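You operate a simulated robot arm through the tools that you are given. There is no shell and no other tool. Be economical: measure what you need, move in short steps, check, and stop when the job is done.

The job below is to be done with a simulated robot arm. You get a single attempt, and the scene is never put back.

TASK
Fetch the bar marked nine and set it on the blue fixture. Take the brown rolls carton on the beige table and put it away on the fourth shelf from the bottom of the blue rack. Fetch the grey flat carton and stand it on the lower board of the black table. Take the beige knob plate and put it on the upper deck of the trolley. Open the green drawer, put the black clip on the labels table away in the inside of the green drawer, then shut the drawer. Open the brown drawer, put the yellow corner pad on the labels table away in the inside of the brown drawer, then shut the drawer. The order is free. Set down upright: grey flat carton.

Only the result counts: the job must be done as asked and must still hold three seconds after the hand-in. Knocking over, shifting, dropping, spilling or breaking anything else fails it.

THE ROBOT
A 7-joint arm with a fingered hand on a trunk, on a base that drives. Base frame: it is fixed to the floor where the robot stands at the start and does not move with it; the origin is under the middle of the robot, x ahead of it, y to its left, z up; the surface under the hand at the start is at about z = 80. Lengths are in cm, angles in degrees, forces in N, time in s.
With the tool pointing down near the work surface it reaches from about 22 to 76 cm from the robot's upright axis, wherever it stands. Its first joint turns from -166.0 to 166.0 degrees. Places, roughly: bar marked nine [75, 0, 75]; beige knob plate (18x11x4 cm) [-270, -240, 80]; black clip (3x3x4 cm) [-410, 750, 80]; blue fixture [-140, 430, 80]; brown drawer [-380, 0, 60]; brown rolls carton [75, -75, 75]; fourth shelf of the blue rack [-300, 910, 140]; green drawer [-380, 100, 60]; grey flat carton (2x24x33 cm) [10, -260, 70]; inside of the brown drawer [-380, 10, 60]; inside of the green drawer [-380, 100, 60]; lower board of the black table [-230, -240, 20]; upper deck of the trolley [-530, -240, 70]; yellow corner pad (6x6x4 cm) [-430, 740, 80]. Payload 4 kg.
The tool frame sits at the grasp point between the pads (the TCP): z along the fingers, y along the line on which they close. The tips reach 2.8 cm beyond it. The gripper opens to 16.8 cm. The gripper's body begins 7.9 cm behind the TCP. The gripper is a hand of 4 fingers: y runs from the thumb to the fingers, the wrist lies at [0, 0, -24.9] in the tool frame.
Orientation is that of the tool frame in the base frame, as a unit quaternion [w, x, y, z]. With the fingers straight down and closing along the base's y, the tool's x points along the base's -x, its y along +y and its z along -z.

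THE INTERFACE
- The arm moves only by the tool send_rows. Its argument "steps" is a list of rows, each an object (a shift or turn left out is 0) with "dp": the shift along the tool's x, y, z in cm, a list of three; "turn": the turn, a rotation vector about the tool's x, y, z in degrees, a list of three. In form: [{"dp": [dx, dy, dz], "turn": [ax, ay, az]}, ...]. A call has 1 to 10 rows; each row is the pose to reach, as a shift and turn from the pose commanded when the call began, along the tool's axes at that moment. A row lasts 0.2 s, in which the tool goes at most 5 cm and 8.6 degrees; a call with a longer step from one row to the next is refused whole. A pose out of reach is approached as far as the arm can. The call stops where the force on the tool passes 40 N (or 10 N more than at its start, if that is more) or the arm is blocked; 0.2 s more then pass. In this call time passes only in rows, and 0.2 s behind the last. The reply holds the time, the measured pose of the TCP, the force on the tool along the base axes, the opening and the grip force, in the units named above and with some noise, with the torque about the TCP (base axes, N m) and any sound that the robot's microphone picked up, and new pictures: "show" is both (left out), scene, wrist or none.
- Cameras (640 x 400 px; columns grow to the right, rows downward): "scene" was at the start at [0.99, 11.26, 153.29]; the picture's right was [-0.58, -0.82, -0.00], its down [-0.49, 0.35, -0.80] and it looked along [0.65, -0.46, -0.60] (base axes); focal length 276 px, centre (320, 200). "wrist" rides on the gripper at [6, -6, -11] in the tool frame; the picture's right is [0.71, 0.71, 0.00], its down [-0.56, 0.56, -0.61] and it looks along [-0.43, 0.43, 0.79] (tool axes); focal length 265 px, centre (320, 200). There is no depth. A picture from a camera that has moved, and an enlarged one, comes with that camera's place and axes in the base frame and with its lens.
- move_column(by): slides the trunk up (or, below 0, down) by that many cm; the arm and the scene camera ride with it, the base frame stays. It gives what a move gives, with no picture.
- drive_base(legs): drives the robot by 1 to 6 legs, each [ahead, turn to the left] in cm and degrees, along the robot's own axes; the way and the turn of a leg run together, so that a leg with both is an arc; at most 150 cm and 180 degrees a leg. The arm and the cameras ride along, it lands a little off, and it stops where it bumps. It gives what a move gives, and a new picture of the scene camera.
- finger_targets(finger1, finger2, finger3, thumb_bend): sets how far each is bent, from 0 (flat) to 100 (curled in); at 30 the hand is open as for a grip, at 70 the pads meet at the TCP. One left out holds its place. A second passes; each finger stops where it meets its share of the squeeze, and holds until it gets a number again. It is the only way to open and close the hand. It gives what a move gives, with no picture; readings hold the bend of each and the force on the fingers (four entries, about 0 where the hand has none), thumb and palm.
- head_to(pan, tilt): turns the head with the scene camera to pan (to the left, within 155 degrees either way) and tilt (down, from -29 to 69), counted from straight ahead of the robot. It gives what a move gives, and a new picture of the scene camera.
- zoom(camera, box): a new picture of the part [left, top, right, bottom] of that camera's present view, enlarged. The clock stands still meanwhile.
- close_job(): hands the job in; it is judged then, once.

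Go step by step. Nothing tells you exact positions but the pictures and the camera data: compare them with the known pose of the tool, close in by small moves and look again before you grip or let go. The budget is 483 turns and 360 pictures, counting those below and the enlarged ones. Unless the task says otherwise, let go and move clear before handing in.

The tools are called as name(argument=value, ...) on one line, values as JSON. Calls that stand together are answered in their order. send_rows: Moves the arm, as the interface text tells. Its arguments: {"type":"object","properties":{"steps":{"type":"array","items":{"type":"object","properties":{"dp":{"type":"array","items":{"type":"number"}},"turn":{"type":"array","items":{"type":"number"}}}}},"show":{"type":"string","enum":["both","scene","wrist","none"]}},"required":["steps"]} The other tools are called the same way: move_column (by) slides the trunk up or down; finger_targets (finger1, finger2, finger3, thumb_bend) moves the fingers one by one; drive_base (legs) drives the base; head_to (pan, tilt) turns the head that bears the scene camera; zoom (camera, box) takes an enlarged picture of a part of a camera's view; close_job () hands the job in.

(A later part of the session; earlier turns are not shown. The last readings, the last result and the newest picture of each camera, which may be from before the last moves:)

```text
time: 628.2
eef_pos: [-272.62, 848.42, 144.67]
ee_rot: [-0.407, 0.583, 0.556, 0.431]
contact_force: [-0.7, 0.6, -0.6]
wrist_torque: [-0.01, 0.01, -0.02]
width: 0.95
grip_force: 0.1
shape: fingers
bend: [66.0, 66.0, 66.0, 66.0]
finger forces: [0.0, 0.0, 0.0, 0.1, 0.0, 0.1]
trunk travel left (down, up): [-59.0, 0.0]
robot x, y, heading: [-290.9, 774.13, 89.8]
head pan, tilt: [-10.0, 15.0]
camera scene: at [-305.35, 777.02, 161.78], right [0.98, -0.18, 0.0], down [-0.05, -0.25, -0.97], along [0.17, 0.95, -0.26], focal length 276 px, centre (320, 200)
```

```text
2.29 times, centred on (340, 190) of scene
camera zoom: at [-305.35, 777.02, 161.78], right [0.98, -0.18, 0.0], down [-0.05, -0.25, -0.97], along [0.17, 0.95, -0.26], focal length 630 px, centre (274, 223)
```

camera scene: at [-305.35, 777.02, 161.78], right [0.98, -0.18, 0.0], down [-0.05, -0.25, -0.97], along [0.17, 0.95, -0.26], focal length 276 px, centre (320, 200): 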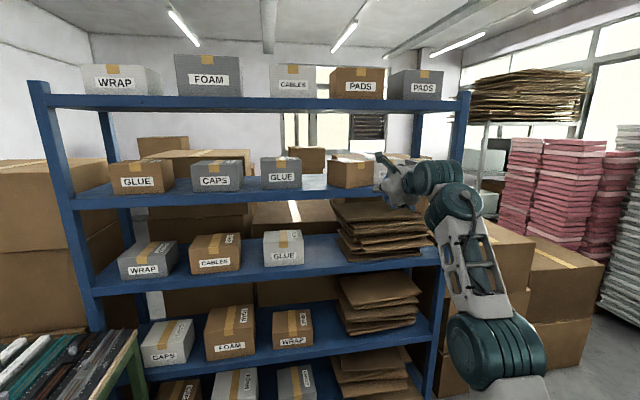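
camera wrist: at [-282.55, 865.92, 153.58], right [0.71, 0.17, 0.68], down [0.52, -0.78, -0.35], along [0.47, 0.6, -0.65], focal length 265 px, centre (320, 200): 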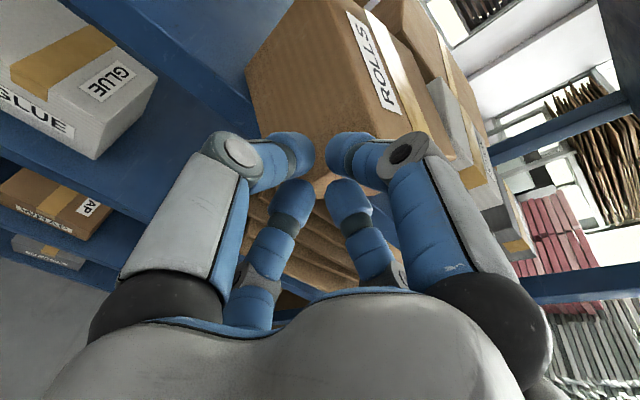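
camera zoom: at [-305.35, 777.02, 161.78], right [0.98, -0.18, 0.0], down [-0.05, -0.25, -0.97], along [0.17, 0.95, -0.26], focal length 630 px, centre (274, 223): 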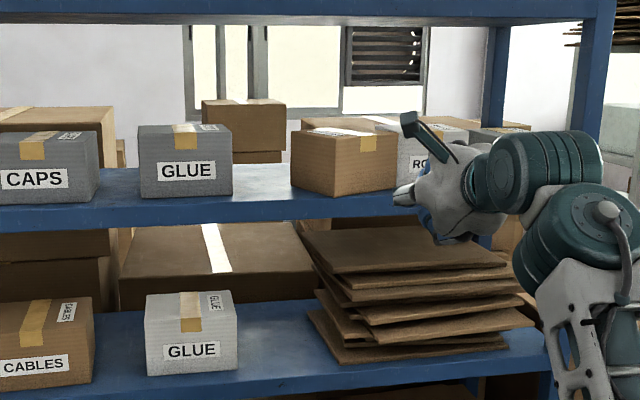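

The rolls carton stands well on the fourth shelf. Next the clip: I go back to the labels table with the hand kept high, then lower the trunk and set the hand to 60 degrees pitch with a 45-degree roll.

drive_base(legs=[[-37, 0], [0, 90], [18, 0]])

move_column(by=-38)

send_rows(steps=[{"dp": [0, -2.5, -3], "turn": [0, -6, 0]}, {"dp": [0, -5, -6], "turn": [0, -12, 0]}, {"dp": [0, -7.5, -9], "turn": [0, -12, 0]}, {"dp": [0, -10, -12], "turn": [0, -12, 0]}], show="none")

send_rows(steps=[{"turn": [0, 0, 7.5]}, {"turn": [0, 0, 15]}, {"turn": [0, 0, 22.5]}, {"turn": [0, 0, 30]}, {"turn": [0, 0, 37.5]}, {"turn": [0, 0, 45]}], show="none")

finger_targets(finger1=50, finger2=50, finger3=50, thumb_bend=50)

zoom(camera="wrist", box=[0, 0, 640, 400])

```text
time: 635.5
eef_pos: [-383.68, 754.67, 144.45]
ee_rot: [-0.592, 0.017, 0.806, 0.016]
contact_force: [0.1, -0.7, -0.4]
wrist_torque: [0.02, -0.01, -0.01]
width: 0.94
grip_force: 0.0
shape: fingers
bend: [66.0, 66.0, 66.0, 66.0]
finger forces: [0.0, 0.0, 0.0, 0.1, 0.0, 0.0]
trunk travel left (down, up): [-59.0, 0.0]
robot x, y, heading: [-309.14, 737.01, 180.1]
head pan, tilt: [-10.0, 15.0]
camera scene: at [-312.36, 722.12, 161.77], right [0.17, 0.98, 0.0], down [0.26, -0.05, -0.97], along [-0.95, 0.17, -0.26], focal length 276 px, centre (320, 200)
```

scene: 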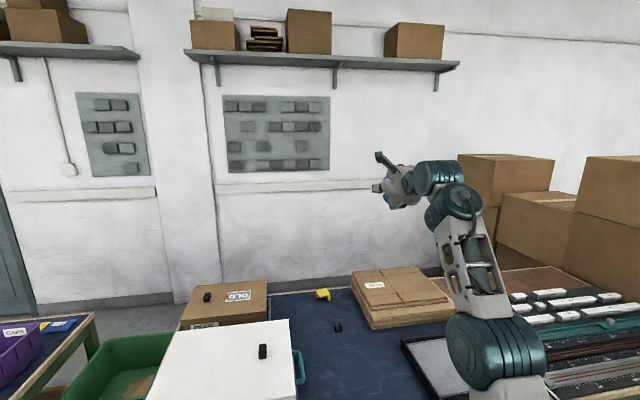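

```text
time: 639.1
eef_pos: [-383.61, 754.63, 106.48]
ee_rot: [-0.592, 0.018, 0.806, 0.017]
contact_force: [-0.3, 0.0, 0.2]
wrist_torque: [0.01, 0.0, -0.03]
width: 0.95
grip_force: 0.1
shape: fingers
bend: [66.0, 66.0, 66.0, 66.0]
finger forces: [0.0, 0.1, 0.1, 0.0, 0.1, 0.0]
trunk travel left (down, up): [-21.0, 38.0]
robot x, y, heading: [-308.76, 736.79, 180.1]
head pan, tilt: [-10.0, 15.0]
```

```text
time: 640.1
eef_pos: [-372.48, 744.28, 110.04]
ee_rot: [-0.504, 0.02, 0.863, 0.015]
contact_force: [-0.8, 1.2, -0.3]
wrist_torque: [-0.05, -0.02, 0.02]
width: 0.95
grip_force: 0.1
shape: fingers
bend: [66.0, 66.0, 66.0, 66.0]
finger forces: [0.1, 0.0, 0.0, 0.0, 0.0, 0.0]
trunk travel left (down, up): [-21.0, 38.0]
robot x, y, heading: [-309.15, 737.06, -180.0]
head pan, tilt: [-10.0, 15.0]
```

```text
time: 641.5
eef_pos: [-372.54, 744.14, 110.15]
ee_rot: [-0.471, 0.349, 0.79, -0.18]
contact_force: [0.1, 0.3, 0.9]
wrist_torque: [0.02, 0.01, -0.01]
width: 0.95
grip_force: 0.1
shape: fingers
bend: [66.0, 66.0, 66.0, 66.0]
finger forces: [0.0, 0.1, 0.0, 0.0, 0.0, 0.0]
trunk travel left (down, up): [-21.0, 38.0]
robot x, y, heading: [-309.02, 736.77, 180.2]
head pan, tilt: [-10.0, 15.0]
```

```text
time: 642.5
eef_pos: [-372.61, 744.13, 110.14]
ee_rot: [-0.471, 0.348, 0.79, -0.18]
contact_force: [-0.8, -1.2, 0.0]
wrist_torque: [-0.05, -0.04, -0.03]
width: 5.68
grip_force: 0.1
shape: fingers
bend: [50.0, 50.0, 50.0, 50.0]
finger forces: [0.0, 0.1, 0.1, 0.1, 0.0, 0.1]
trunk travel left (down, up): [-21.0, 38.0]
robot x, y, heading: [-309.13, 736.48, 179.7]
head pan, tilt: [-10.0, 15.0]
```

```text
1.00 times, centred on (320, 200) of wrist (not enlarged: the box is as wide or as high as the picture)
camera zoom: at [-367.24, 743.75, 122.85], right [0.05, 1.0, 0.01], down [0.92, -0.04, -0.39], along [-0.39, 0.02, -0.92], focal length 265 px, centre (320, 200)
```

zoom: 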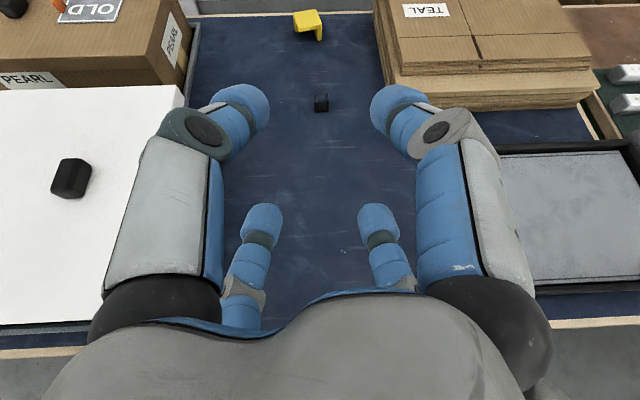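

Clear view: the clip is at (-405.6,745.8) and the yellow pad at (-430,744). I drive 12 cm nearer, set the fingers narrower, and reach for the clip.

finger_targets(finger1=53, finger2=53, finger3=53, thumb_bend=53)

drive_base(legs=[[12, 0]])

send_rows(steps=[{"dp": [-1, 1.1, 4]}, {"dp": [-2, 2.2, 8]}, {"dp": [-3.2, 3.4, 12]}, {"dp": [-4.6, 4.9, 16]}, {"dp": [-6, 6.4, 20]}, {"dp": [-7.4, 7.9, 24]}, {"dp": [-8.6, 9.2, 26.5]}], show="wrist")

```text
time: 643.5
eef_pos: [-372.67, 744.08, 110.25]
ee_rot: [-0.472, 0.348, 0.79, -0.179]
contact_force: [0.7, -0.2, 0.9]
wrist_torque: [0.0, 0.03, 0.0]
width: 4.86
grip_force: 0.1
shape: fingers
bend: [53.0, 53.0, 53.0, 53.0]
finger forces: [0.0, 0.0, 0.1, 0.1, 0.1, 0.0]
trunk travel left (down, up): [-21.0, 38.0]
robot x, y, heading: [-308.48, 736.69, 180.1]
head pan, tilt: [-10.0, 15.0]
```

```text
time: 644.8
eef_pos: [-384.39, 744.22, 110.07]
ee_rot: [-0.472, 0.349, 0.79, -0.179]
contact_force: [0.0, -0.4, 0.2]
wrist_torque: [-0.01, 0.01, -0.02]
width: 4.83
grip_force: 0.1
shape: fingers
bend: [53.0, 53.0, 53.0, 53.0]
finger forces: [0.0, 0.1, 0.0, 0.0, 0.1, 0.0]
trunk travel left (down, up): [-21.0, 38.0]
robot x, y, heading: [-320.91, 737.3, 179.9]
head pan, tilt: [-10.0, 15.0]
camera scene: at [-324.08, 722.12, 123.78], right [0.18, 0.98, 0.0], down [0.25, -0.05, -0.97], along [-0.95, 0.17, -0.26], focal length 276 px, centre (320, 200)
```

scene: 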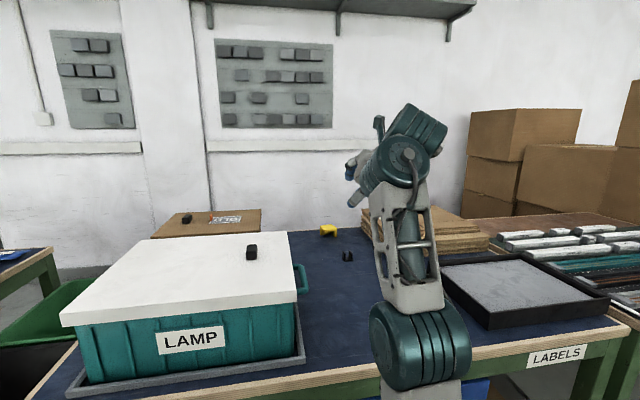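

```text
time: 646.4
eef_pos: [-401.13, 745.34, 86.46]
ee_rot: [-0.472, 0.349, 0.789, -0.179]
contact_force: [0.0, -0.1, 0.6]
wrist_torque: [0.02, -0.04, -0.02]
width: 4.84
grip_force: 0.1
shape: fingers
bend: [53.0, 53.0, 53.0, 53.0]
finger forces: [0.0, 0.0, 0.0, 0.0, 0.1, 0.1]
trunk travel left (down, up): [-21.0, 38.0]
robot x, y, heading: [-320.95, 736.91, 180.1]
head pan, tilt: [-10.0, 15.0]
camera wrist: at [-395.81, 745.1, 99.18], right [0.05, 1.0, 0.0], down [0.92, -0.04, -0.39], along [-0.39, 0.02, -0.92], focal length 265 px, centre (320, 200)
```

wrist: 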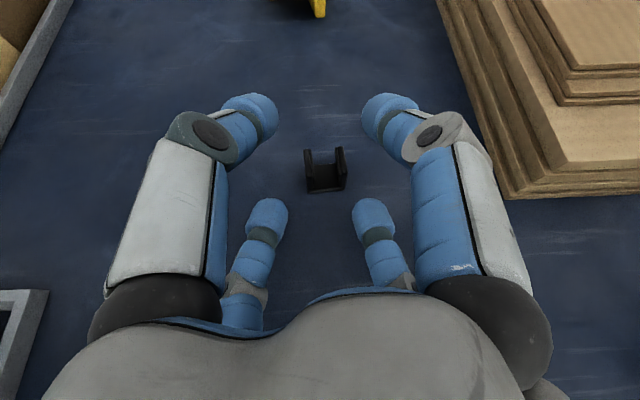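

The clip is centred. I move the last 3 cm and close.

send_rows(steps=[{"dp": [0, 0.4, 1.7]}, {"dp": [-0.1, 0.8, 3.4]}], show="none")

finger_targets(finger1=80, finger2=80, finger3=80, thumb_bend=80)

zoom(camera="wrist", box=[160, 80, 480, 280])

```text
time: 647.0
eef_pos: [-403.6, 746.01, 84.78]
ee_rot: [-0.476, 0.349, 0.787, -0.18]
contact_force: [4.2, -0.7, 14.8]
wrist_torque: [-0.04, 0.06, 0.03]
width: 4.83
grip_force: 7.3
shape: fingers
bend: [53.0, 55.0, 56.0, 53.0]
finger forces: [0.1, 7.1, 7.7, 0.0, 0.0, 0.1]
trunk travel left (down, up): [-21.0, 38.0]
robot x, y, heading: [-321.04, 736.97, 179.8]
head pan, tilt: [-10.0, 15.0]
```

```text
time: 648.0
eef_pos: [-403.71, 746.07, 84.14]
ee_rot: [-0.472, 0.348, 0.79, -0.18]
contact_force: [-2.9, -0.1, 6.0]
wrist_torque: [0.04, 0.18, -0.04]
width: 0.02
grip_force: 15.0
shape: fingers
bend: [72.0, 59.0, 60.0, 73.0]
finger forces: [0.0, 14.8, 14.3, 0.0, 0.1, 0.0]
trunk travel left (down, up): [-21.0, 38.0]
robot x, y, heading: [-320.55, 737.07, 179.8]
head pan, tilt: [-10.0, 15.0]
```

```text
2.00 times, centred on (320, 180) of wrist
camera zoom: at [-398.37, 745.78, 96.92], right [0.05, 1.0, 0.01], down [0.92, -0.04, -0.39], along [-0.39, 0.02, -0.92], focal length 531 px, centre (320, 240)
```

zoom: 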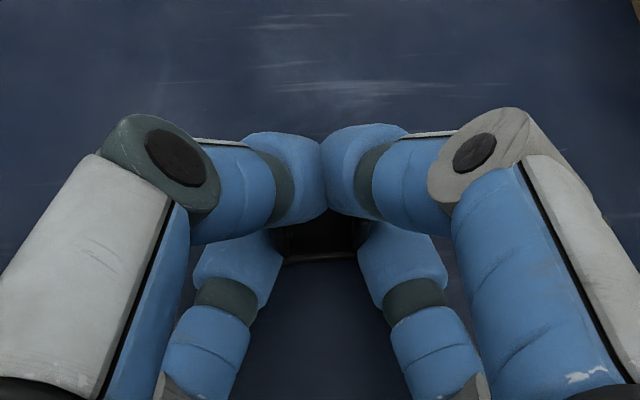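

The clip is held between fingers 2 and 3. I lift it and back off from the table.

send_rows(steps=[{"dp": [2, -2, -1.6]}, {"dp": [4.6, -4.6, -3.7]}, {"dp": [7.2, -7.2, -5.7]}, {"dp": [9.8, -9.8, -7.8]}, {"dp": [12.4, -12.4, -9.8]}], show="wrist")

```text
time: 649.2
eef_pos: [-402.73, 746.09, 99.9]
ee_rot: [-0.472, 0.344, 0.791, -0.18]
contact_force: [-0.3, -5.3, 1.1]
wrist_torque: [0.22, -0.03, -0.34]
width: 0.0
grip_force: 9.2
shape: fingers
bend: [72.0, 59.0, 60.0, 73.0]
finger forces: [0.0, 9.2, 9.4, 0.1, 0.0, 0.1]
out of reach, approached as far as the arm can: row 4, 5
trunk travel left (down, up): [-21.0, 38.0]
robot x, y, heading: [-320.71, 736.56, 180.0]
head pan, tilt: [-10.0, 15.0]
camera wrist: at [-397.41, 745.67, 112.57], right [0.04, 1.0, 0.01], down [0.92, -0.03, -0.39], along [-0.39, 0.03, -0.92], focal length 265 px, centre (320, 200)
```

wrist: 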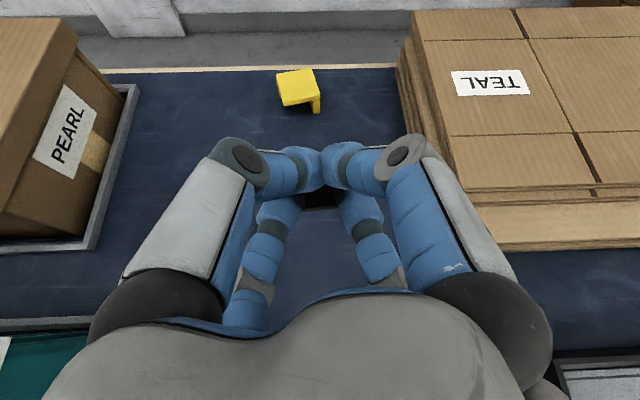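

I pull the arm back a bit and drive down to the green drawer.

send_rows(steps=[{"dp": [0, 0, -4]}, {"dp": [0, 0, -8]}, {"dp": [0, 0, -12]}, {"dp": [0, 0, -16]}], show="none")

drive_base(legs=[[-40, 0], [0, 90], [150, 0], [150, 0], [150, 0], [150, 0]])

```text
time: 650.2
eef_pos: [-388.91, 745.96, 107.63]
ee_rot: [-0.472, 0.348, 0.79, -0.179]
contact_force: [-0.2, 0.2, -0.3]
wrist_torque: [-0.03, 0.0, 0.0]
width: 0.0
grip_force: 9.7
shape: fingers
bend: [72.0, 59.0, 60.0, 73.0]
finger forces: [0.1, 9.3, 9.4, 0.0, 0.1, 0.1]
trunk travel left (down, up): [-21.0, 38.0]
robot x, y, heading: [-320.86, 737.0, 179.8]
head pan, tilt: [-10.0, 15.0]
```

```text
time: 684.8
eef_pos: [-292.43, 63.66, 107.72]
ee_rot: [-0.207, -0.311, 0.805, -0.461]
contact_force: [-0.9, -0.5, -0.2]
wrist_torque: [-0.02, 0.02, -0.01]
width: 0.0
grip_force: 9.3
shape: fingers
bend: [72.0, 59.0, 60.0, 73.0]
finger forces: [0.1, 9.0, 8.9, 0.1, 0.0, 0.1]
trunk travel left (down, up): [-21.0, 38.0]
robot x, y, heading: [-283.49, 131.89, -90.1]
head pan, tilt: [-10.0, 15.0]
camera scene: at [-268.81, 128.63, 123.78], right [-0.98, 0.17, 0.0], down [0.05, 0.25, -0.97], along [-0.17, -0.95, -0.26], focal length 276 px, centre (320, 200)
```

scene: 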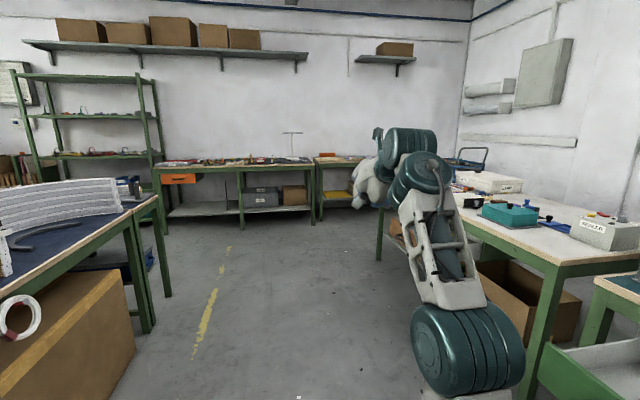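

drive_base(legs=[[40, 0], [0, -90]])

send_rows(steps=[{"turn": [-5.3, -5.3, 0]}, {"turn": [-10.6, -10.6, 0]}, {"turn": [-15.9, -15.9, 0]}, {"turn": [-21.2, -21.2, 0]}, {"turn": [-26.5, -26.5, 0]}, {"turn": [-31.8, -31.8, 0]}], show="wrist")

```text
time: 691.1
eef_pos: [-351.5, 102.05, 107.56]
ee_rot: [-0.472, 0.35, 0.789, -0.179]
contact_force: [1.3, 1.0, -0.2]
wrist_torque: [0.02, 0.02, -0.01]
width: 0.0
grip_force: 8.2
shape: fingers
bend: [72.0, 59.0, 60.0, 73.0]
finger forces: [0.0, 8.6, 8.7, 0.1, 0.0, 0.1]
trunk travel left (down, up): [-21.0, 38.0]
robot x, y, heading: [-283.39, 92.81, 179.8]
head pan, tilt: [-10.0, 15.0]
camera scene: at [-286.78, 78.07, 123.78], right [0.18, 0.98, 0.0], down [0.25, -0.05, -0.97], along [-0.95, 0.17, -0.26], focal length 276 px, centre (320, 200)
```

scene: 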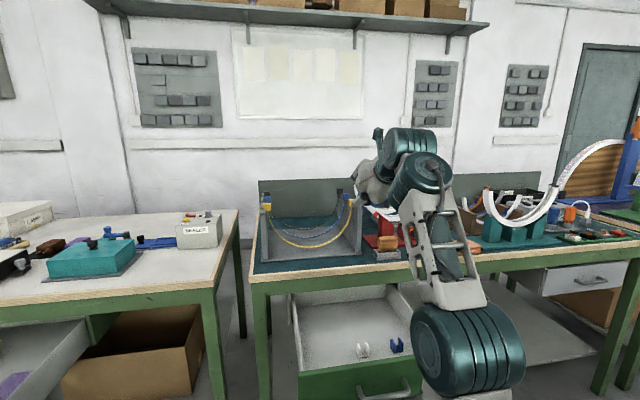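

```text
time: 692.5
eef_pos: [-342.0, 101.68, 94.15]
ee_rot: [-0.15, 0.402, 0.902, -0.054]
contact_force: [-1.4, -0.5, -0.6]
wrist_torque: [0.01, -0.02, 0.0]
width: 0.0
grip_force: 8.5
shape: fingers
bend: [72.0, 59.0, 60.0, 73.0]
finger forces: [0.0, 8.2, 8.5, 0.0, 0.0, 0.0]
out of reach, approached as far as the arm can: row 1, 2, 3, 4, 5, 6
trunk travel left (down, up): [-21.0, 38.0]
robot x, y, heading: [-283.54, 92.87, 179.6]
head pan, tilt: [-10.0, 15.0]
camera wrist: at [-346.63, 101.85, 107.16], right [0.05, 1.0, 0.0], down [0.94, -0.05, 0.33], along [0.33, -0.01, -0.94], focal length 265 px, centre (320, 200)
```

wrist: 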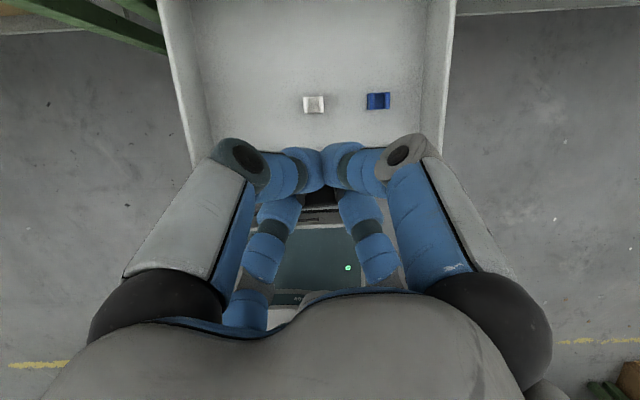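

The drawer's inside is visible with two other clips near the front. I drive 9 cm closer and lower the clip to a free spot behind them.

drive_base(legs=[[9, 0]])

send_rows(steps=[{"dp": [-1.2, 0, 3.9]}, {"dp": [-2.4, 0, 7.7]}, {"dp": [-3.6, 0.1, 11.6]}, {"dp": [-4.8, 0.1, 15.4]}, {"dp": [-6, 0.1, 19.3]}, {"dp": [-7.2, 0.2, 23.1]}], show="wrist")

```text
time: 693.6
eef_pos: [-350.97, 101.49, 94.06]
ee_rot: [-0.15, 0.401, 0.902, -0.056]
contact_force: [-0.3, -0.3, 0.5]
wrist_torque: [0.0, 0.0, 0.01]
width: 0.0
grip_force: 8.1
shape: fingers
bend: [72.0, 59.0, 60.0, 73.0]
finger forces: [0.0, 8.3, 8.6, 0.1, 0.0, 0.0]
trunk travel left (down, up): [-21.0, 38.0]
robot x, y, heading: [-292.64, 92.5, 180.1]
head pan, tilt: [-10.0, 15.0]
camera scene: at [-295.75, 78.09, 123.78], right [0.18, 0.98, 0.0], down [0.25, -0.05, -0.97], along [-0.95, 0.17, -0.26], focal length 276 px, centre (320, 200)
```

scene: 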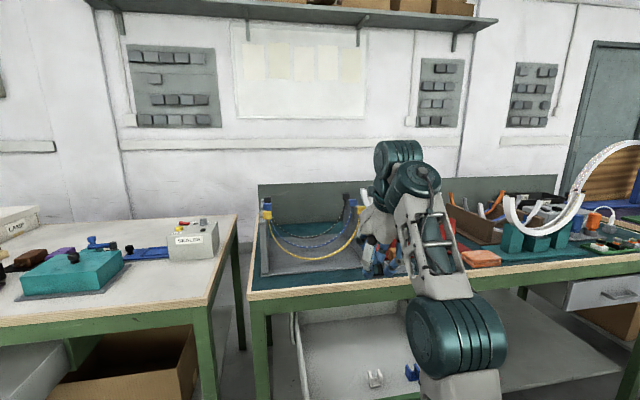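

```text
time: 695.0
eef_pos: [-353.51, 96.67, 70.44]
ee_rot: [-0.151, 0.401, 0.902, -0.055]
contact_force: [0.2, 0.4, 0.0]
wrist_torque: [0.02, -0.01, 0.02]
width: 0.0
grip_force: 8.4
shape: fingers
bend: [72.0, 59.0, 60.0, 73.0]
finger forces: [0.0, 7.8, 8.1, 0.0, 0.1, 0.1]
trunk travel left (down, up): [-21.0, 38.0]
robot x, y, heading: [-292.84, 92.64, 180.0]
head pan, tilt: [-10.0, 15.0]
camera wrist: at [-358.14, 96.9, 83.42], right [0.05, 1.0, 0.0], down [0.94, -0.05, 0.33], along [0.33, -0.01, -0.94], focal length 265 px, centre (320, 200)
```

wrist: 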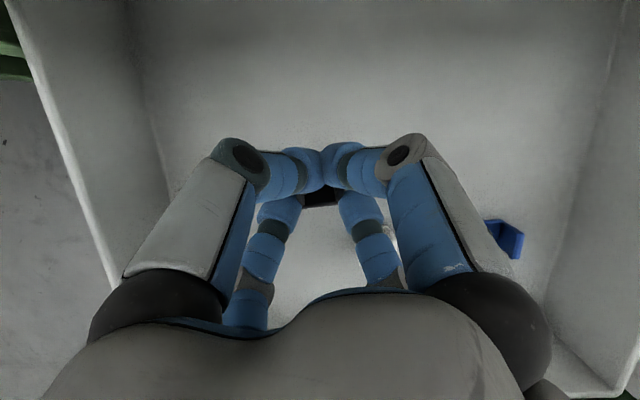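

I lower until contact with the drawer's floor.

send_rows(steps=[{"dp": [-0.25, 0.25, 1.1]}, {"dp": [-0.5, 0.5, 2.1]}, {"dp": [-0.65, 0.65, 2.8]}, {"dp": [-0.8, 0.8, 3.5]}, {"dp": [-0.95, 0.95, 4.2]}, {"dp": [-1.1, 1.1, 4.9]}], show="none")

```text
time: 696.4
eef_pos: [-354.11, 96.73, 66.39]
ee_rot: [-0.161, 0.399, 0.901, -0.06]
contact_force: [-2.4, -0.3, 20.0]
wrist_torque: [0.07, 0.04, 0.02]
width: 0.0
grip_force: 22.3
shape: fingers
bend: [79.0, 59.0, 59.0, 78.0]
finger forces: [16.2, 10.1, 12.0, 0.0, 6.4, 0.0]
trunk travel left (down, up): [-21.0, 38.0]
robot x, y, heading: [-292.52, 93.06, 180.0]
head pan, tilt: [-10.0, 15.0]
stopped in row 6: the force on the tool passed its limit at 46 N (the readings are from after the stop); the commanded pose is now the measured one
```

Contact. I ease up, open the fingers, and rise out of the drawer.

send_rows(steps=[{"dp": [0.2, -0.2, -0.9]}], show="none")

finger_targets(finger1=55, finger2=48, finger3=48, thumb_bend=55)

send_rows(steps=[{"dp": [0.9, -0.9, -3.9]}, {"dp": [1.9, -1.9, -7.9]}, {"dp": [2.8, -2.8, -11.9]}, {"dp": [3.8, -3.8, -15.9]}, {"dp": [4.7, -4.7, -19.9]}, {"dp": [5.6, -5.6, -23.9]}], show="wrist")

```text
time: 696.8
eef_pos: [-353.85, 96.87, 66.64]
ee_rot: [-0.154, 0.4, 0.902, -0.057]
contact_force: [0.8, 1.1, 0.0]
wrist_torque: [-0.01, -0.05, 0.02]
width: 0.0
grip_force: 14.0
shape: fingers
bend: [79.0, 59.0, 59.0, 78.0]
finger forces: [7.9, 7.2, 7.5, 0.0, 4.9, 0.1]
trunk travel left (down, up): [-21.0, 38.0]
robot x, y, heading: [-292.65, 92.99, 179.9]
head pan, tilt: [-10.0, 15.0]
```

```text
time: 697.8
eef_pos: [-354.07, 96.69, 66.93]
ee_rot: [-0.158, 0.399, 0.901, -0.058]
contact_force: [-2.0, 0.8, 8.2]
wrist_torque: [0.05, -0.14, 0.03]
width: 4.14
grip_force: 4.5
shape: fingers
bend: [55.0, 50.0, 50.0, 55.0]
finger forces: [0.0, 4.3, 4.6, 0.0, 0.1, 0.0]
trunk travel left (down, up): [-21.0, 38.0]
robot x, y, heading: [-292.72, 92.37, 179.7]
head pan, tilt: [-10.0, 15.0]
```

```text
time: 699.2
eef_pos: [-353.82, 96.44, 92.02]
ee_rot: [-0.155, 0.4, 0.902, -0.057]
contact_force: [0.3, 0.9, 0.4]
wrist_torque: [-0.01, -0.02, 0.0]
width: 4.17
grip_force: 0.2
shape: fingers
bend: [55.0, 48.0, 48.0, 55.0]
finger forces: [0.0, 0.0, 0.1, 0.0, 0.0, 0.0]
trunk travel left (down, up): [-21.0, 38.0]
robot x, y, heading: [-292.15, 92.64, 179.9]
head pan, tilt: [-10.0, 15.0]
camera wrist: at [-358.29, 96.7, 105.06], right [0.05, 1.0, 0.0], down [0.95, -0.05, 0.32], along [0.32, -0.01, -0.95], focal length 265 px, centre (320, 200)
```

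wrist: 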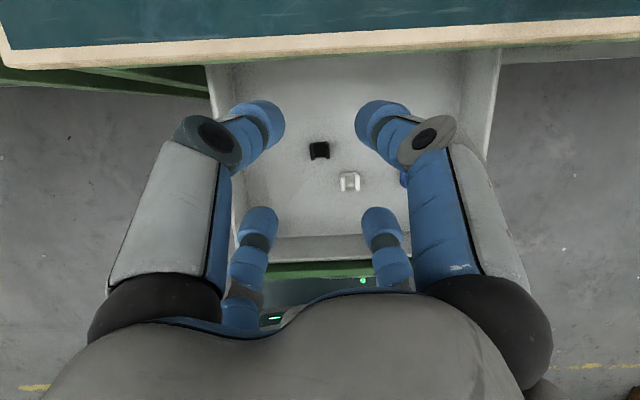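

The clip lies in the drawer. To shut it I back off, turn the hand forward, make a fist, and lower it to the drawer front's height.

drive_base(legs=[[-48, 0]])

send_rows(steps=[{"turn": [5.5, 5.5, 0]}, {"turn": [11, 11, 0]}, {"turn": [16.5, 16.5, 0]}, {"dp": [0, 0, 2], "turn": [22, 22, 0]}, {"dp": [0, 0, 4], "turn": [27.5, 27.5, 0]}, {"dp": [0, 0, 6], "turn": [33, 33, 0]}, {"dp": [0, 0, 8], "turn": [38, 38, 0]}], show="none")

finger_targets(finger1=66, finger2=66, finger3=66, thumb_bend=66)

move_column(by=-19)

zoom(camera="wrist", box=[0, 0, 640, 400])

```text
time: 702.1
eef_pos: [-306.05, 96.07, 91.9]
ee_rot: [-0.155, 0.396, 0.903, -0.06]
contact_force: [-0.1, 0.5, -1.5]
wrist_torque: [-0.02, 0.02, 0.0]
width: 4.18
grip_force: 0.1
shape: fingers
bend: [55.0, 48.0, 48.0, 55.0]
finger forces: [0.0, 0.1, 0.0, 0.1, 0.0, 0.0]
trunk travel left (down, up): [-21.0, 38.0]
robot x, y, heading: [-244.46, 92.62, -179.6]
head pan, tilt: [-10.0, 15.0]
camera scene: at [-247.87, 78.14, 123.78], right [0.17, 0.99, 0.0], down [0.26, -0.04, -0.97], along [-0.95, 0.16, -0.26], focal length 276 px, centre (320, 200)
```

scene: 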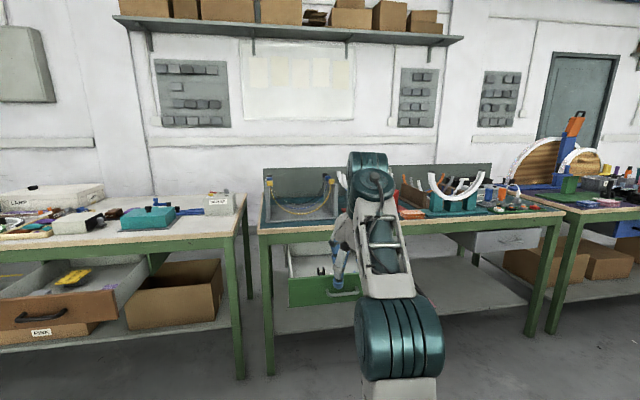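

```text
time: 703.7
eef_pos: [-308.58, 96.31, 84.34]
ee_rot: [-0.555, 0.323, 0.736, -0.215]
contact_force: [-1.3, -0.3, 0.0]
wrist_torque: [-0.01, -0.01, 0.01]
width: 4.14
grip_force: 0.1
shape: fingers
bend: [55.0, 48.0, 48.0, 55.0]
finger forces: [0.0, 0.0, 0.1, 0.1, 0.1, 0.1]
trunk travel left (down, up): [-21.0, 38.0]
robot x, y, heading: [-244.52, 92.78, -179.8]
head pan, tilt: [-10.0, 15.0]
```

```text
time: 704.7
eef_pos: [-308.66, 96.29, 84.42]
ee_rot: [-0.554, 0.323, 0.736, -0.215]
contact_force: [0.3, 0.1, 0.1]
wrist_torque: [-0.04, 0.03, -0.03]
width: 0.99
grip_force: 0.0
shape: fingers
bend: [66.0, 66.0, 66.0, 66.0]
finger forces: [0.0, 0.1, 0.0, 0.0, 0.1, 0.1]
trunk travel left (down, up): [-21.0, 38.0]
robot x, y, heading: [-244.82, 93.02, -179.5]
head pan, tilt: [-10.0, 15.0]
```

```text
time: 706.8
eef_pos: [-308.62, 96.39, 65.33]
ee_rot: [-0.554, 0.323, 0.737, -0.215]
contact_force: [0.4, -0.7, 1.0]
wrist_torque: [0.0, -0.01, -0.01]
width: 0.99
grip_force: 0.0
shape: fingers
bend: [66.0, 66.0, 66.0, 66.0]
finger forces: [0.0, 0.1, 0.0, 0.0, 0.1, 0.1]
trunk travel left (down, up): [-2.0, 57.0]
robot x, y, heading: [-244.81, 93.57, -179.8]
head pan, tilt: [-10.0, 15.0]
```

```text
1.00 times, centred on (320, 200) of wrist (not enlarged: the box is as wide or as high as the picture)
camera zoom: at [-300.75, 95.93, 76.7], right [0.04, 1.0, 0.0], down [0.82, -0.03, -0.57], along [-0.57, 0.03, -0.82], focal length 265 px, centre (320, 200)
```

zoom: 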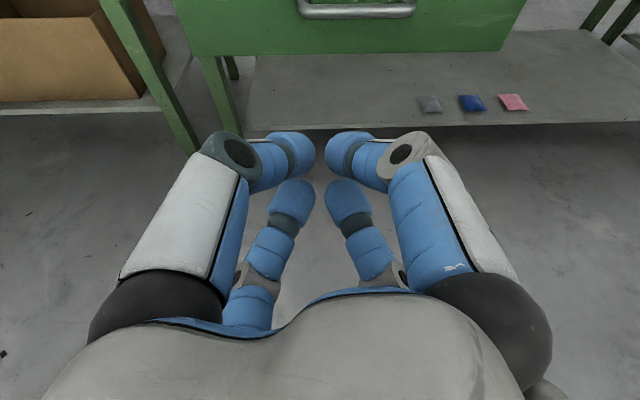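

I centre the fist on the handle and push the drawer in by driving.

send_rows(steps=[{"dp": [3, 3, 0]}], show="none")

drive_base(legs=[[43, 0]])

send_rows(steps=[{"dp": [0, 0, 1]}, {"dp": [0, 0, 2]}, {"dp": [0, 0, 3]}, {"dp": [0, 0, 4]}, {"dp": [0, 0, 5]}, {"dp": [0, 0, 6]}, {"dp": [0, 0, 7]}, {"dp": [0, 0, 8]}], show="wrist")

```text
time: 707.1
eef_pos: [-308.5, 100.59, 65.4]
ee_rot: [-0.554, 0.322, 0.737, -0.214]
contact_force: [-0.6, -0.2, -0.4]
wrist_torque: [0.01, -0.03, -0.01]
width: 0.97
grip_force: 0.0
shape: fingers
bend: [66.0, 66.0, 66.0, 66.0]
finger forces: [0.0, 0.0, 0.1, 0.0, 0.0, 0.0]
trunk travel left (down, up): [-2.0, 57.0]
robot x, y, heading: [-244.17, 92.86, -179.7]
head pan, tilt: [-10.0, 15.0]
```

```text
time: 709.8
eef_pos: [-352.03, 99.77, 65.28]
ee_rot: [-0.554, 0.32, 0.738, -0.216]
contact_force: [-0.4, 1.0, 0.0]
wrist_torque: [0.0, 0.0, -0.03]
width: 0.89
grip_force: 0.0
shape: fingers
bend: [66.0, 66.0, 66.0, 66.0]
finger forces: [0.0, 0.0, 0.0, 0.1, 0.0, 0.0]
trunk travel left (down, up): [-2.0, 57.0]
robot x, y, heading: [-288.26, 92.49, -179.5]
head pan, tilt: [-10.0, 15.0]
camera scene: at [-291.36, 77.73, 104.78], right [0.16, 0.99, 0.0], down [0.26, -0.04, -0.97], along [-0.95, 0.16, -0.26], focal length 276 px, centre (320, 200)
```

scene: 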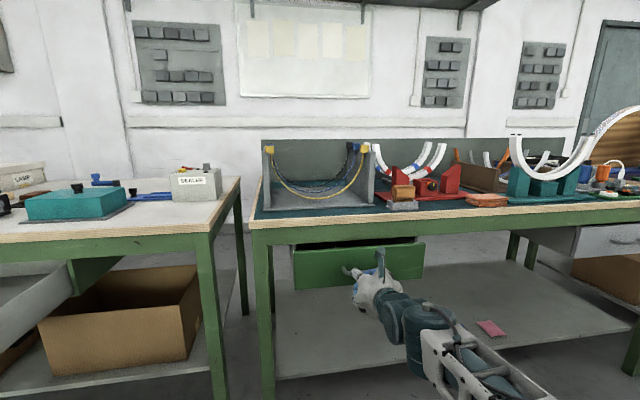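

```text
time: 711.5
eef_pos: [-358.56, 100.1, 62.41]
ee_rot: [-0.546, 0.322, 0.744, -0.213]
contact_force: [8.2, 0.5, -9.1]
wrist_torque: [0.05, 0.2, 0.11]
width: 0.49
grip_force: 5.6
shape: fingers
bend: [67.0, 66.0, 66.0, 68.0]
finger forces: [2.2, 0.0, 0.0, 0.0, 8.8, 0.0]
trunk travel left (down, up): [-2.0, 57.0]
robot x, y, heading: [-288.25, 92.9, -179.2]
head pan, tilt: [-10.0, 15.0]
stopped in row 8: the force on the tool passed its limit at 48 N (the readings are from after the stop); the commanded pose is now the measured one
camera wrist: at [-350.92, 99.8, 73.82], right [0.04, 1.0, 0.0], down [0.83, -0.03, -0.55], along [-0.55, 0.02, -0.83], focal length 265 px, centre (320, 200)
```

wrist: 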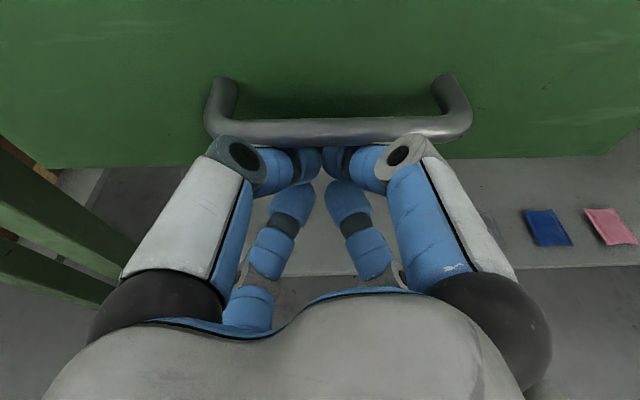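

zoom(camera="scene", box=[240, 190, 480, 330])

```text
2.67 times, centred on (360, 260) of scene
camera zoom: at [-291.34, 77.74, 104.78], right [0.16, 0.99, 0.0], down [0.26, -0.04, -0.97], along [-0.95, 0.16, -0.26], focal length 736 px, centre (213, 40)
```

zoom: 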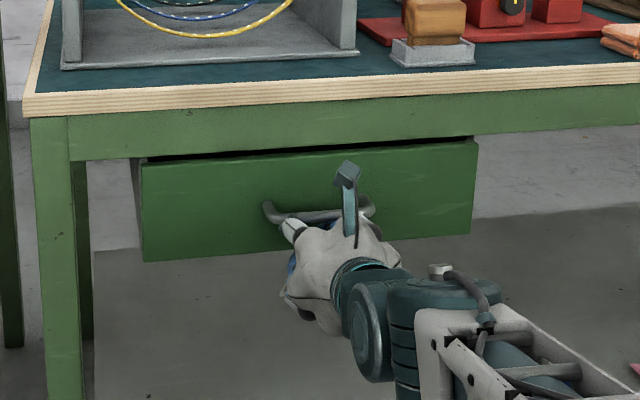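

It looks closed; to be sure I press once more on the front itself above the handle.

send_rows(steps=[{"dp": [0, 0, -3]}, {"dp": [0, 0, -6]}, {"dp": [2.2, -2.2, -7]}, {"dp": [4.4, -4.4, -8]}, {"dp": [4.4, -4.4, -5]}, {"dp": [4.4, -4.4, -3]}, {"dp": [4.4, -4.4, -1]}, {"dp": [4.4, -4.4, 0.5]}, {"dp": [4.4, -4.4, 1.5]}, {"dp": [4.4, -4.4, 2.5]}], show="none")

```text
time: 713.2
eef_pos: [-359.92, 100.2, 69.34]
ee_rot: [-0.553, 0.319, 0.739, -0.216]
contact_force: [32.9, -2.8, 9.2]
wrist_torque: [-0.05, -0.01, 0.01]
width: 0.07
grip_force: 23.9
shape: fingers
bend: [71.0, 68.0, 69.0, 68.0]
finger forces: [14.9, 4.7, 5.5, 0.0, 22.0, 0.0]
trunk travel left (down, up): [-2.0, 57.0]
robot x, y, heading: [-288.25, 92.81, -179.2]
head pan, tilt: [-10.0, 15.0]
stopped in row 8: the force on the tool passed its limit at 58 N (the readings are from after the stop); the commanded pose is now the measured one
```

The green drawer is shut. Now the yellow pad: I raise the trunk and drive back north to the labels table.

move_column(by=24)

drive_base(legs=[[-12, 0], [0, -90], [150, 0], [150, 0], [150, 0], [150, 0]])

```text
time: 714.5
eef_pos: [-359.98, 100.13, 77.18]
ee_rot: [-0.529, 0.326, 0.755, -0.209]
contact_force: [8.2, -1.1, -10.7]
wrist_torque: [-0.01, -0.27, 0.05]
width: 0.2
grip_force: 7.2
shape: fingers
bend: [69.0, 66.0, 66.0, 69.0]
finger forces: [5.5, 0.1, 0.0, 0.0, 8.6, 0.0]
trunk travel left (down, up): [-12.2, 46.8]
robot x, y, heading: [-288.36, 92.62, -179.4]
head pan, tilt: [-10.0, 15.0]
stopped: the force on the tool passed its limit at 57 N (the readings are from after the stop); the commanded pose is now the measured one
```

```text
time: 747.9
eef_pos: [-267.17, 768.2, 77.42]
ee_rot: [-0.524, 0.763, 0.3, 0.23]
contact_force: [-0.6, -0.8, 0.6]
wrist_torque: [0.01, -0.02, 0.02]
width: 0.91
grip_force: 0.0
shape: fingers
bend: [66.0, 66.0, 66.0, 66.0]
finger forces: [0.0, 0.0, 0.1, 0.0, 0.1, 0.1]
trunk travel left (down, up): [-12.2, 46.8]
robot x, y, heading: [-275.45, 696.25, 90.3]
head pan, tilt: [-10.0, 15.0]
camera scene: at [-290.01, 699.42, 115.02], right [0.99, -0.17, 0.0], down [-0.04, -0.26, -0.97], along [0.16, 0.95, -0.26], focal length 276 px, centre (320, 200)
```

scene: 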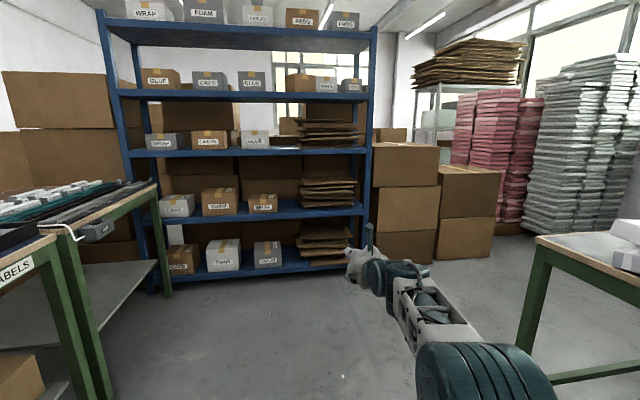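

move_column(by=22)

finger_targets(finger1=42, finger2=42, finger3=42, thumb_bend=42)

drive_base(legs=[[41, 0], [0, 90], [57, 0]])

send_rows(steps=[{"dp": [1.5, -1.5, 0], "turn": [-2.5, -2.5, 0]}, {"dp": [3, -3, 0], "turn": [-5, -5, 0]}], show="wrist")

```text
time: 750.2
eef_pos: [-267.31, 768.2, 99.41]
ee_rot: [-0.524, 0.763, 0.3, 0.23]
contact_force: [0.5, 0.1, 0.3]
wrist_torque: [0.0, 0.04, -0.03]
width: 0.96
grip_force: 0.1
shape: fingers
bend: [66.0, 66.0, 66.0, 66.0]
finger forces: [0.0, 0.0, 0.0, 0.0, 0.0, 0.1]
trunk travel left (down, up): [-34.2, 24.8]
robot x, y, heading: [-275.34, 696.14, 90.5]
head pan, tilt: [-10.0, 15.0]
```

```text
time: 751.2
eef_pos: [-267.27, 768.21, 99.38]
ee_rot: [-0.524, 0.763, 0.301, 0.229]
contact_force: [0.4, 0.7, 0.0]
wrist_torque: [0.0, -0.01, 0.0]
width: 8.11
grip_force: 0.0
shape: fingers
bend: [42.0, 42.0, 42.0, 42.0]
finger forces: [0.0, 0.0, 0.0, 0.0, 0.0, 0.1]
trunk travel left (down, up): [-34.2, 24.8]
robot x, y, heading: [-275.15, 696.18, 90.5]
head pan, tilt: [-10.0, 15.0]
```

```text
time: 760.5
eef_pos: [-404.8, 743.48, 99.45]
ee_rot: [-0.532, 0.321, 0.754, -0.213]
contact_force: [1.1, -0.1, -0.4]
wrist_torque: [0.01, -0.02, -0.01]
width: 8.1
grip_force: 0.0
shape: fingers
bend: [42.0, 42.0, 42.0, 42.0]
finger forces: [0.0, 0.0, 0.0, 0.0, 0.0, 0.0]
trunk travel left (down, up): [-34.2, 24.8]
robot x, y, heading: [-332.79, 736.79, -178.9]
head pan, tilt: [-10.0, 15.0]
camera scene: at [-335.79, 721.81, 137.02], right [0.15, 0.99, 0.0], down [0.26, -0.04, -0.97], along [-0.95, 0.15, -0.26], focal length 276 px, centre (320, 200)
```

scene: 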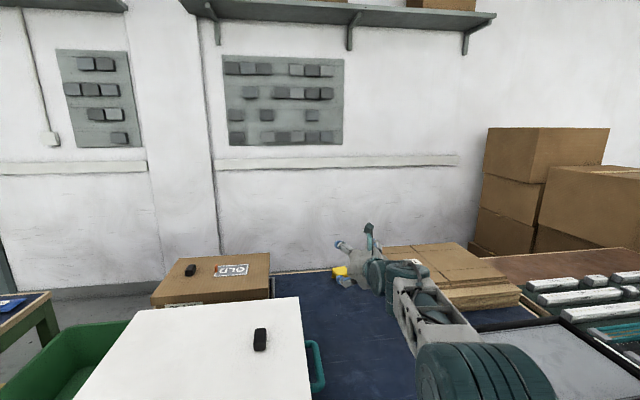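

```text
time: 761.1
eef_pos: [-406.43, 743.65, 103.45]
ee_rot: [-0.483, 0.335, 0.786, -0.193]
contact_force: [-0.5, -0.1, 0.1]
wrist_torque: [0.03, -0.01, -0.01]
width: 8.13
grip_force: 0.1
shape: fingers
bend: [42.0, 42.0, 42.0, 42.0]
finger forces: [0.1, 0.0, 0.0, 0.0, 0.1, 0.0]
trunk travel left (down, up): [-34.2, 24.8]
robot x, y, heading: [-332.73, 736.17, -178.7]
head pan, tilt: [-10.0, 15.0]
camera wrist: at [-400.53, 743.38, 115.93], right [0.02, 1.0, 0.0], down [0.91, -0.02, -0.42], along [-0.42, 0.01, -0.91], focal length 265 px, centre (320, 200)
```

wrist: 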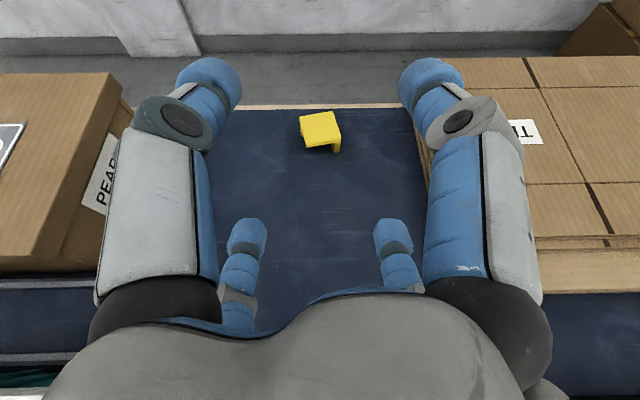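

The pad is at (-427.6,744). I widen the fingers slightly and reach in, stopping a little short to check.

finger_targets(finger1=36, finger2=36, finger3=36, thumb_bend=36)

send_rows(steps=[{"dp": [0, 0, 4]}, {"dp": [0, 0, 8]}, {"dp": [-0.5, 0.6, 12]}, {"dp": [-1.2, 1.3, 16]}, {"dp": [-2.1, 2.2, 20]}], show="wrist")

```text
time: 762.1
eef_pos: [-406.33, 743.62, 103.43]
ee_rot: [-0.483, 0.335, 0.785, -0.193]
contact_force: [0.0, -0.6, 0.3]
wrist_torque: [0.02, 0.01, 0.01]
width: 9.94
grip_force: 0.1
shape: fingers
bend: [36.0, 36.0, 36.0, 36.0]
finger forces: [0.1, 0.0, 0.0, 0.1, 0.1, 0.0]
trunk travel left (down, up): [-34.2, 24.8]
robot x, y, heading: [-332.47, 736.61, -178.6]
head pan, tilt: [-10.0, 15.0]
```

```text
time: 763.3
eef_pos: [-422.68, 743.78, 91.5]
ee_rot: [-0.483, 0.336, 0.785, -0.192]
contact_force: [0.7, 0.2, 1.3]
wrist_torque: [-0.01, 0.03, 0.01]
width: 9.94
grip_force: 0.0
shape: fingers
bend: [36.0, 36.0, 36.0, 36.0]
finger forces: [0.1, 0.0, 0.0, 0.0, 0.1, 0.0]
trunk travel left (down, up): [-34.2, 24.8]
robot x, y, heading: [-332.93, 736.68, -178.7]
head pan, tilt: [-10.0, 15.0]
camera wrist: at [-416.93, 743.64, 103.97], right [0.02, 1.0, 0.0], down [0.91, -0.02, -0.42], along [-0.42, 0.01, -0.91], focal length 265 px, centre (320, 200)
```

wrist: 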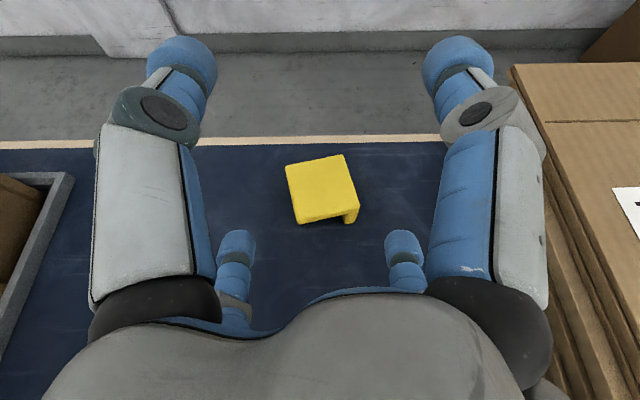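

send_rows(steps=[{"dp": [-0.5, 0.5, 2.6]}, {"dp": [-0.95, 1, 5.2]}], show="none")

finger_targets(finger1=60, finger2=75, finger3=75, thumb_bend=60)

zoom(camera="wrist", box=[0, 0, 640, 400])

```text
time: 763.9
eef_pos: [-426.72, 744.08, 87.8]
ee_rot: [-0.483, 0.335, 0.785, -0.193]
contact_force: [0.8, -0.6, 0.3]
wrist_torque: [0.01, -0.02, 0.01]
width: 9.94
grip_force: 0.1
shape: fingers
bend: [36.0, 36.0, 36.0, 36.0]
finger forces: [0.1, 0.0, 0.0, 0.1, 0.0, 0.0]
trunk travel left (down, up): [-34.2, 24.8]
robot x, y, heading: [-333.14, 736.84, -178.7]
head pan, tilt: [-10.0, 15.0]
```

```text
time: 764.9
eef_pos: [-426.69, 743.97, 87.88]
ee_rot: [-0.483, 0.335, 0.785, -0.193]
contact_force: [0.1, 0.1, -0.8]
wrist_torque: [-0.01, -0.02, -0.01]
width: 2.77
grip_force: 9.3
shape: fingers
bend: [60.0, 51.0, 50.0, 60.0]
finger forces: [0.0, 10.1, 9.6, 0.1, 0.0, 0.0]
trunk travel left (down, up): [-34.2, 24.8]
robot x, y, heading: [-332.51, 736.39, -178.7]
head pan, tilt: [-10.0, 15.0]
```

```text
1.00 times, centred on (320, 200) of wrist (not enlarged: the box is as wide or as high as the picture)
camera zoom: at [-420.86, 743.89, 100.39], right [0.02, 1.0, 0.0], down [0.91, -0.02, -0.42], along [-0.42, 0.01, -0.91], focal length 265 px, centre (320, 200)
```

zoom: 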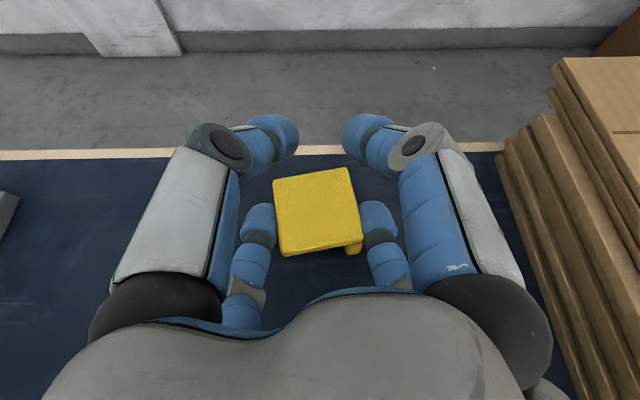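

The pad is gripped at both sides. I lift it and draw back.

send_rows(steps=[{"dp": [1.3, -1.3, -0.9]}, {"dp": [3.2, -3.2, -2.3]}, {"dp": [5.1, -5.1, -4]}, {"dp": [6.3, -6.3, -7.5]}, {"dp": [6.3, -6.3, -12]}, {"dp": [6.3, -6.3, -16.5]}, {"dp": [6.3, -6.3, -21]}], show="wrist")

```text
time: 766.5
eef_pos: [-412.13, 743.53, 105.67]
ee_rot: [-0.483, 0.335, 0.786, -0.193]
contact_force: [-1.0, -0.1, 0.3]
wrist_torque: [-0.02, 0.0, -0.01]
width: 2.74
grip_force: 10.0
shape: fingers
bend: [60.0, 51.0, 50.0, 60.0]
finger forces: [0.0, 10.0, 9.4, 0.1, 0.1, 0.0]
trunk travel left (down, up): [-34.2, 24.8]
robot x, y, heading: [-332.79, 736.73, -178.6]
head pan, tilt: [-10.0, 15.0]
camera wrist: at [-406.31, 743.44, 118.07], right [0.02, 1.0, 0.0], down [0.91, -0.02, -0.42], along [-0.42, 0.01, -0.91], focal length 265 px, centre (320, 200)
```

wrist: 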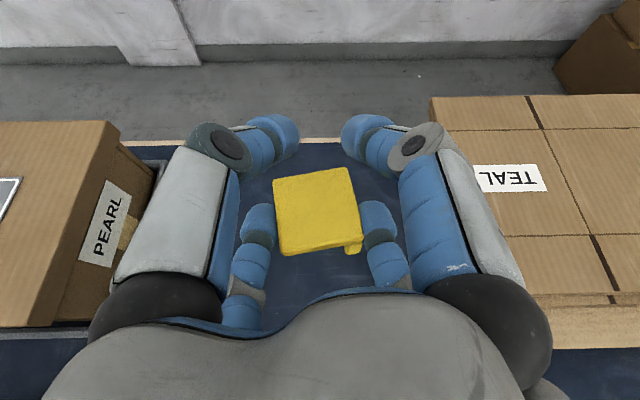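

drive_base(legs=[[-52, 0], [0, 88.6], [150, 0], [150, 0], [150, 0], [150, 0]])

```text
time: 801.7
eef_pos: [-262.49, 54.37, 105.5]
ee_rot: [-0.198, -0.329, 0.788, -0.481]
contact_force: [0.1, -0.3, 0.5]
wrist_torque: [-0.03, 0.03, -0.04]
width: 2.74
grip_force: 8.9
shape: fingers
bend: [60.0, 51.0, 50.0, 60.0]
finger forces: [0.0, 9.3, 8.8, 0.0, 0.1, 0.0]
trunk travel left (down, up): [-34.2, 24.8]
robot x, y, heading: [-257.68, 133.82, -87.0]
head pan, tilt: [-10.0, 15.0]
camera scene: at [-242.89, 131.26, 137.02], right [-0.99, 0.12, 0.0], down [0.03, 0.26, -0.97], along [-0.12, -0.96, -0.26], focal length 276 px, centre (320, 200)
```

scene: 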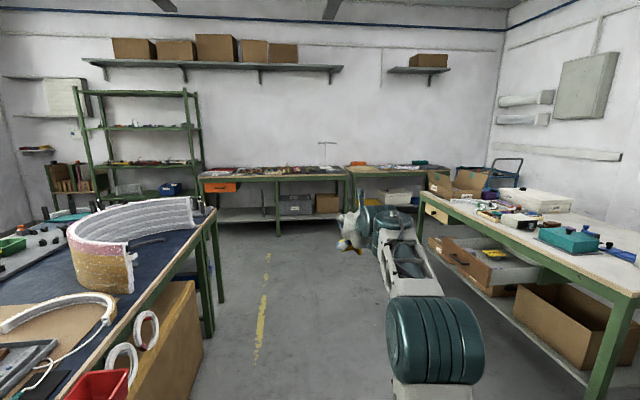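

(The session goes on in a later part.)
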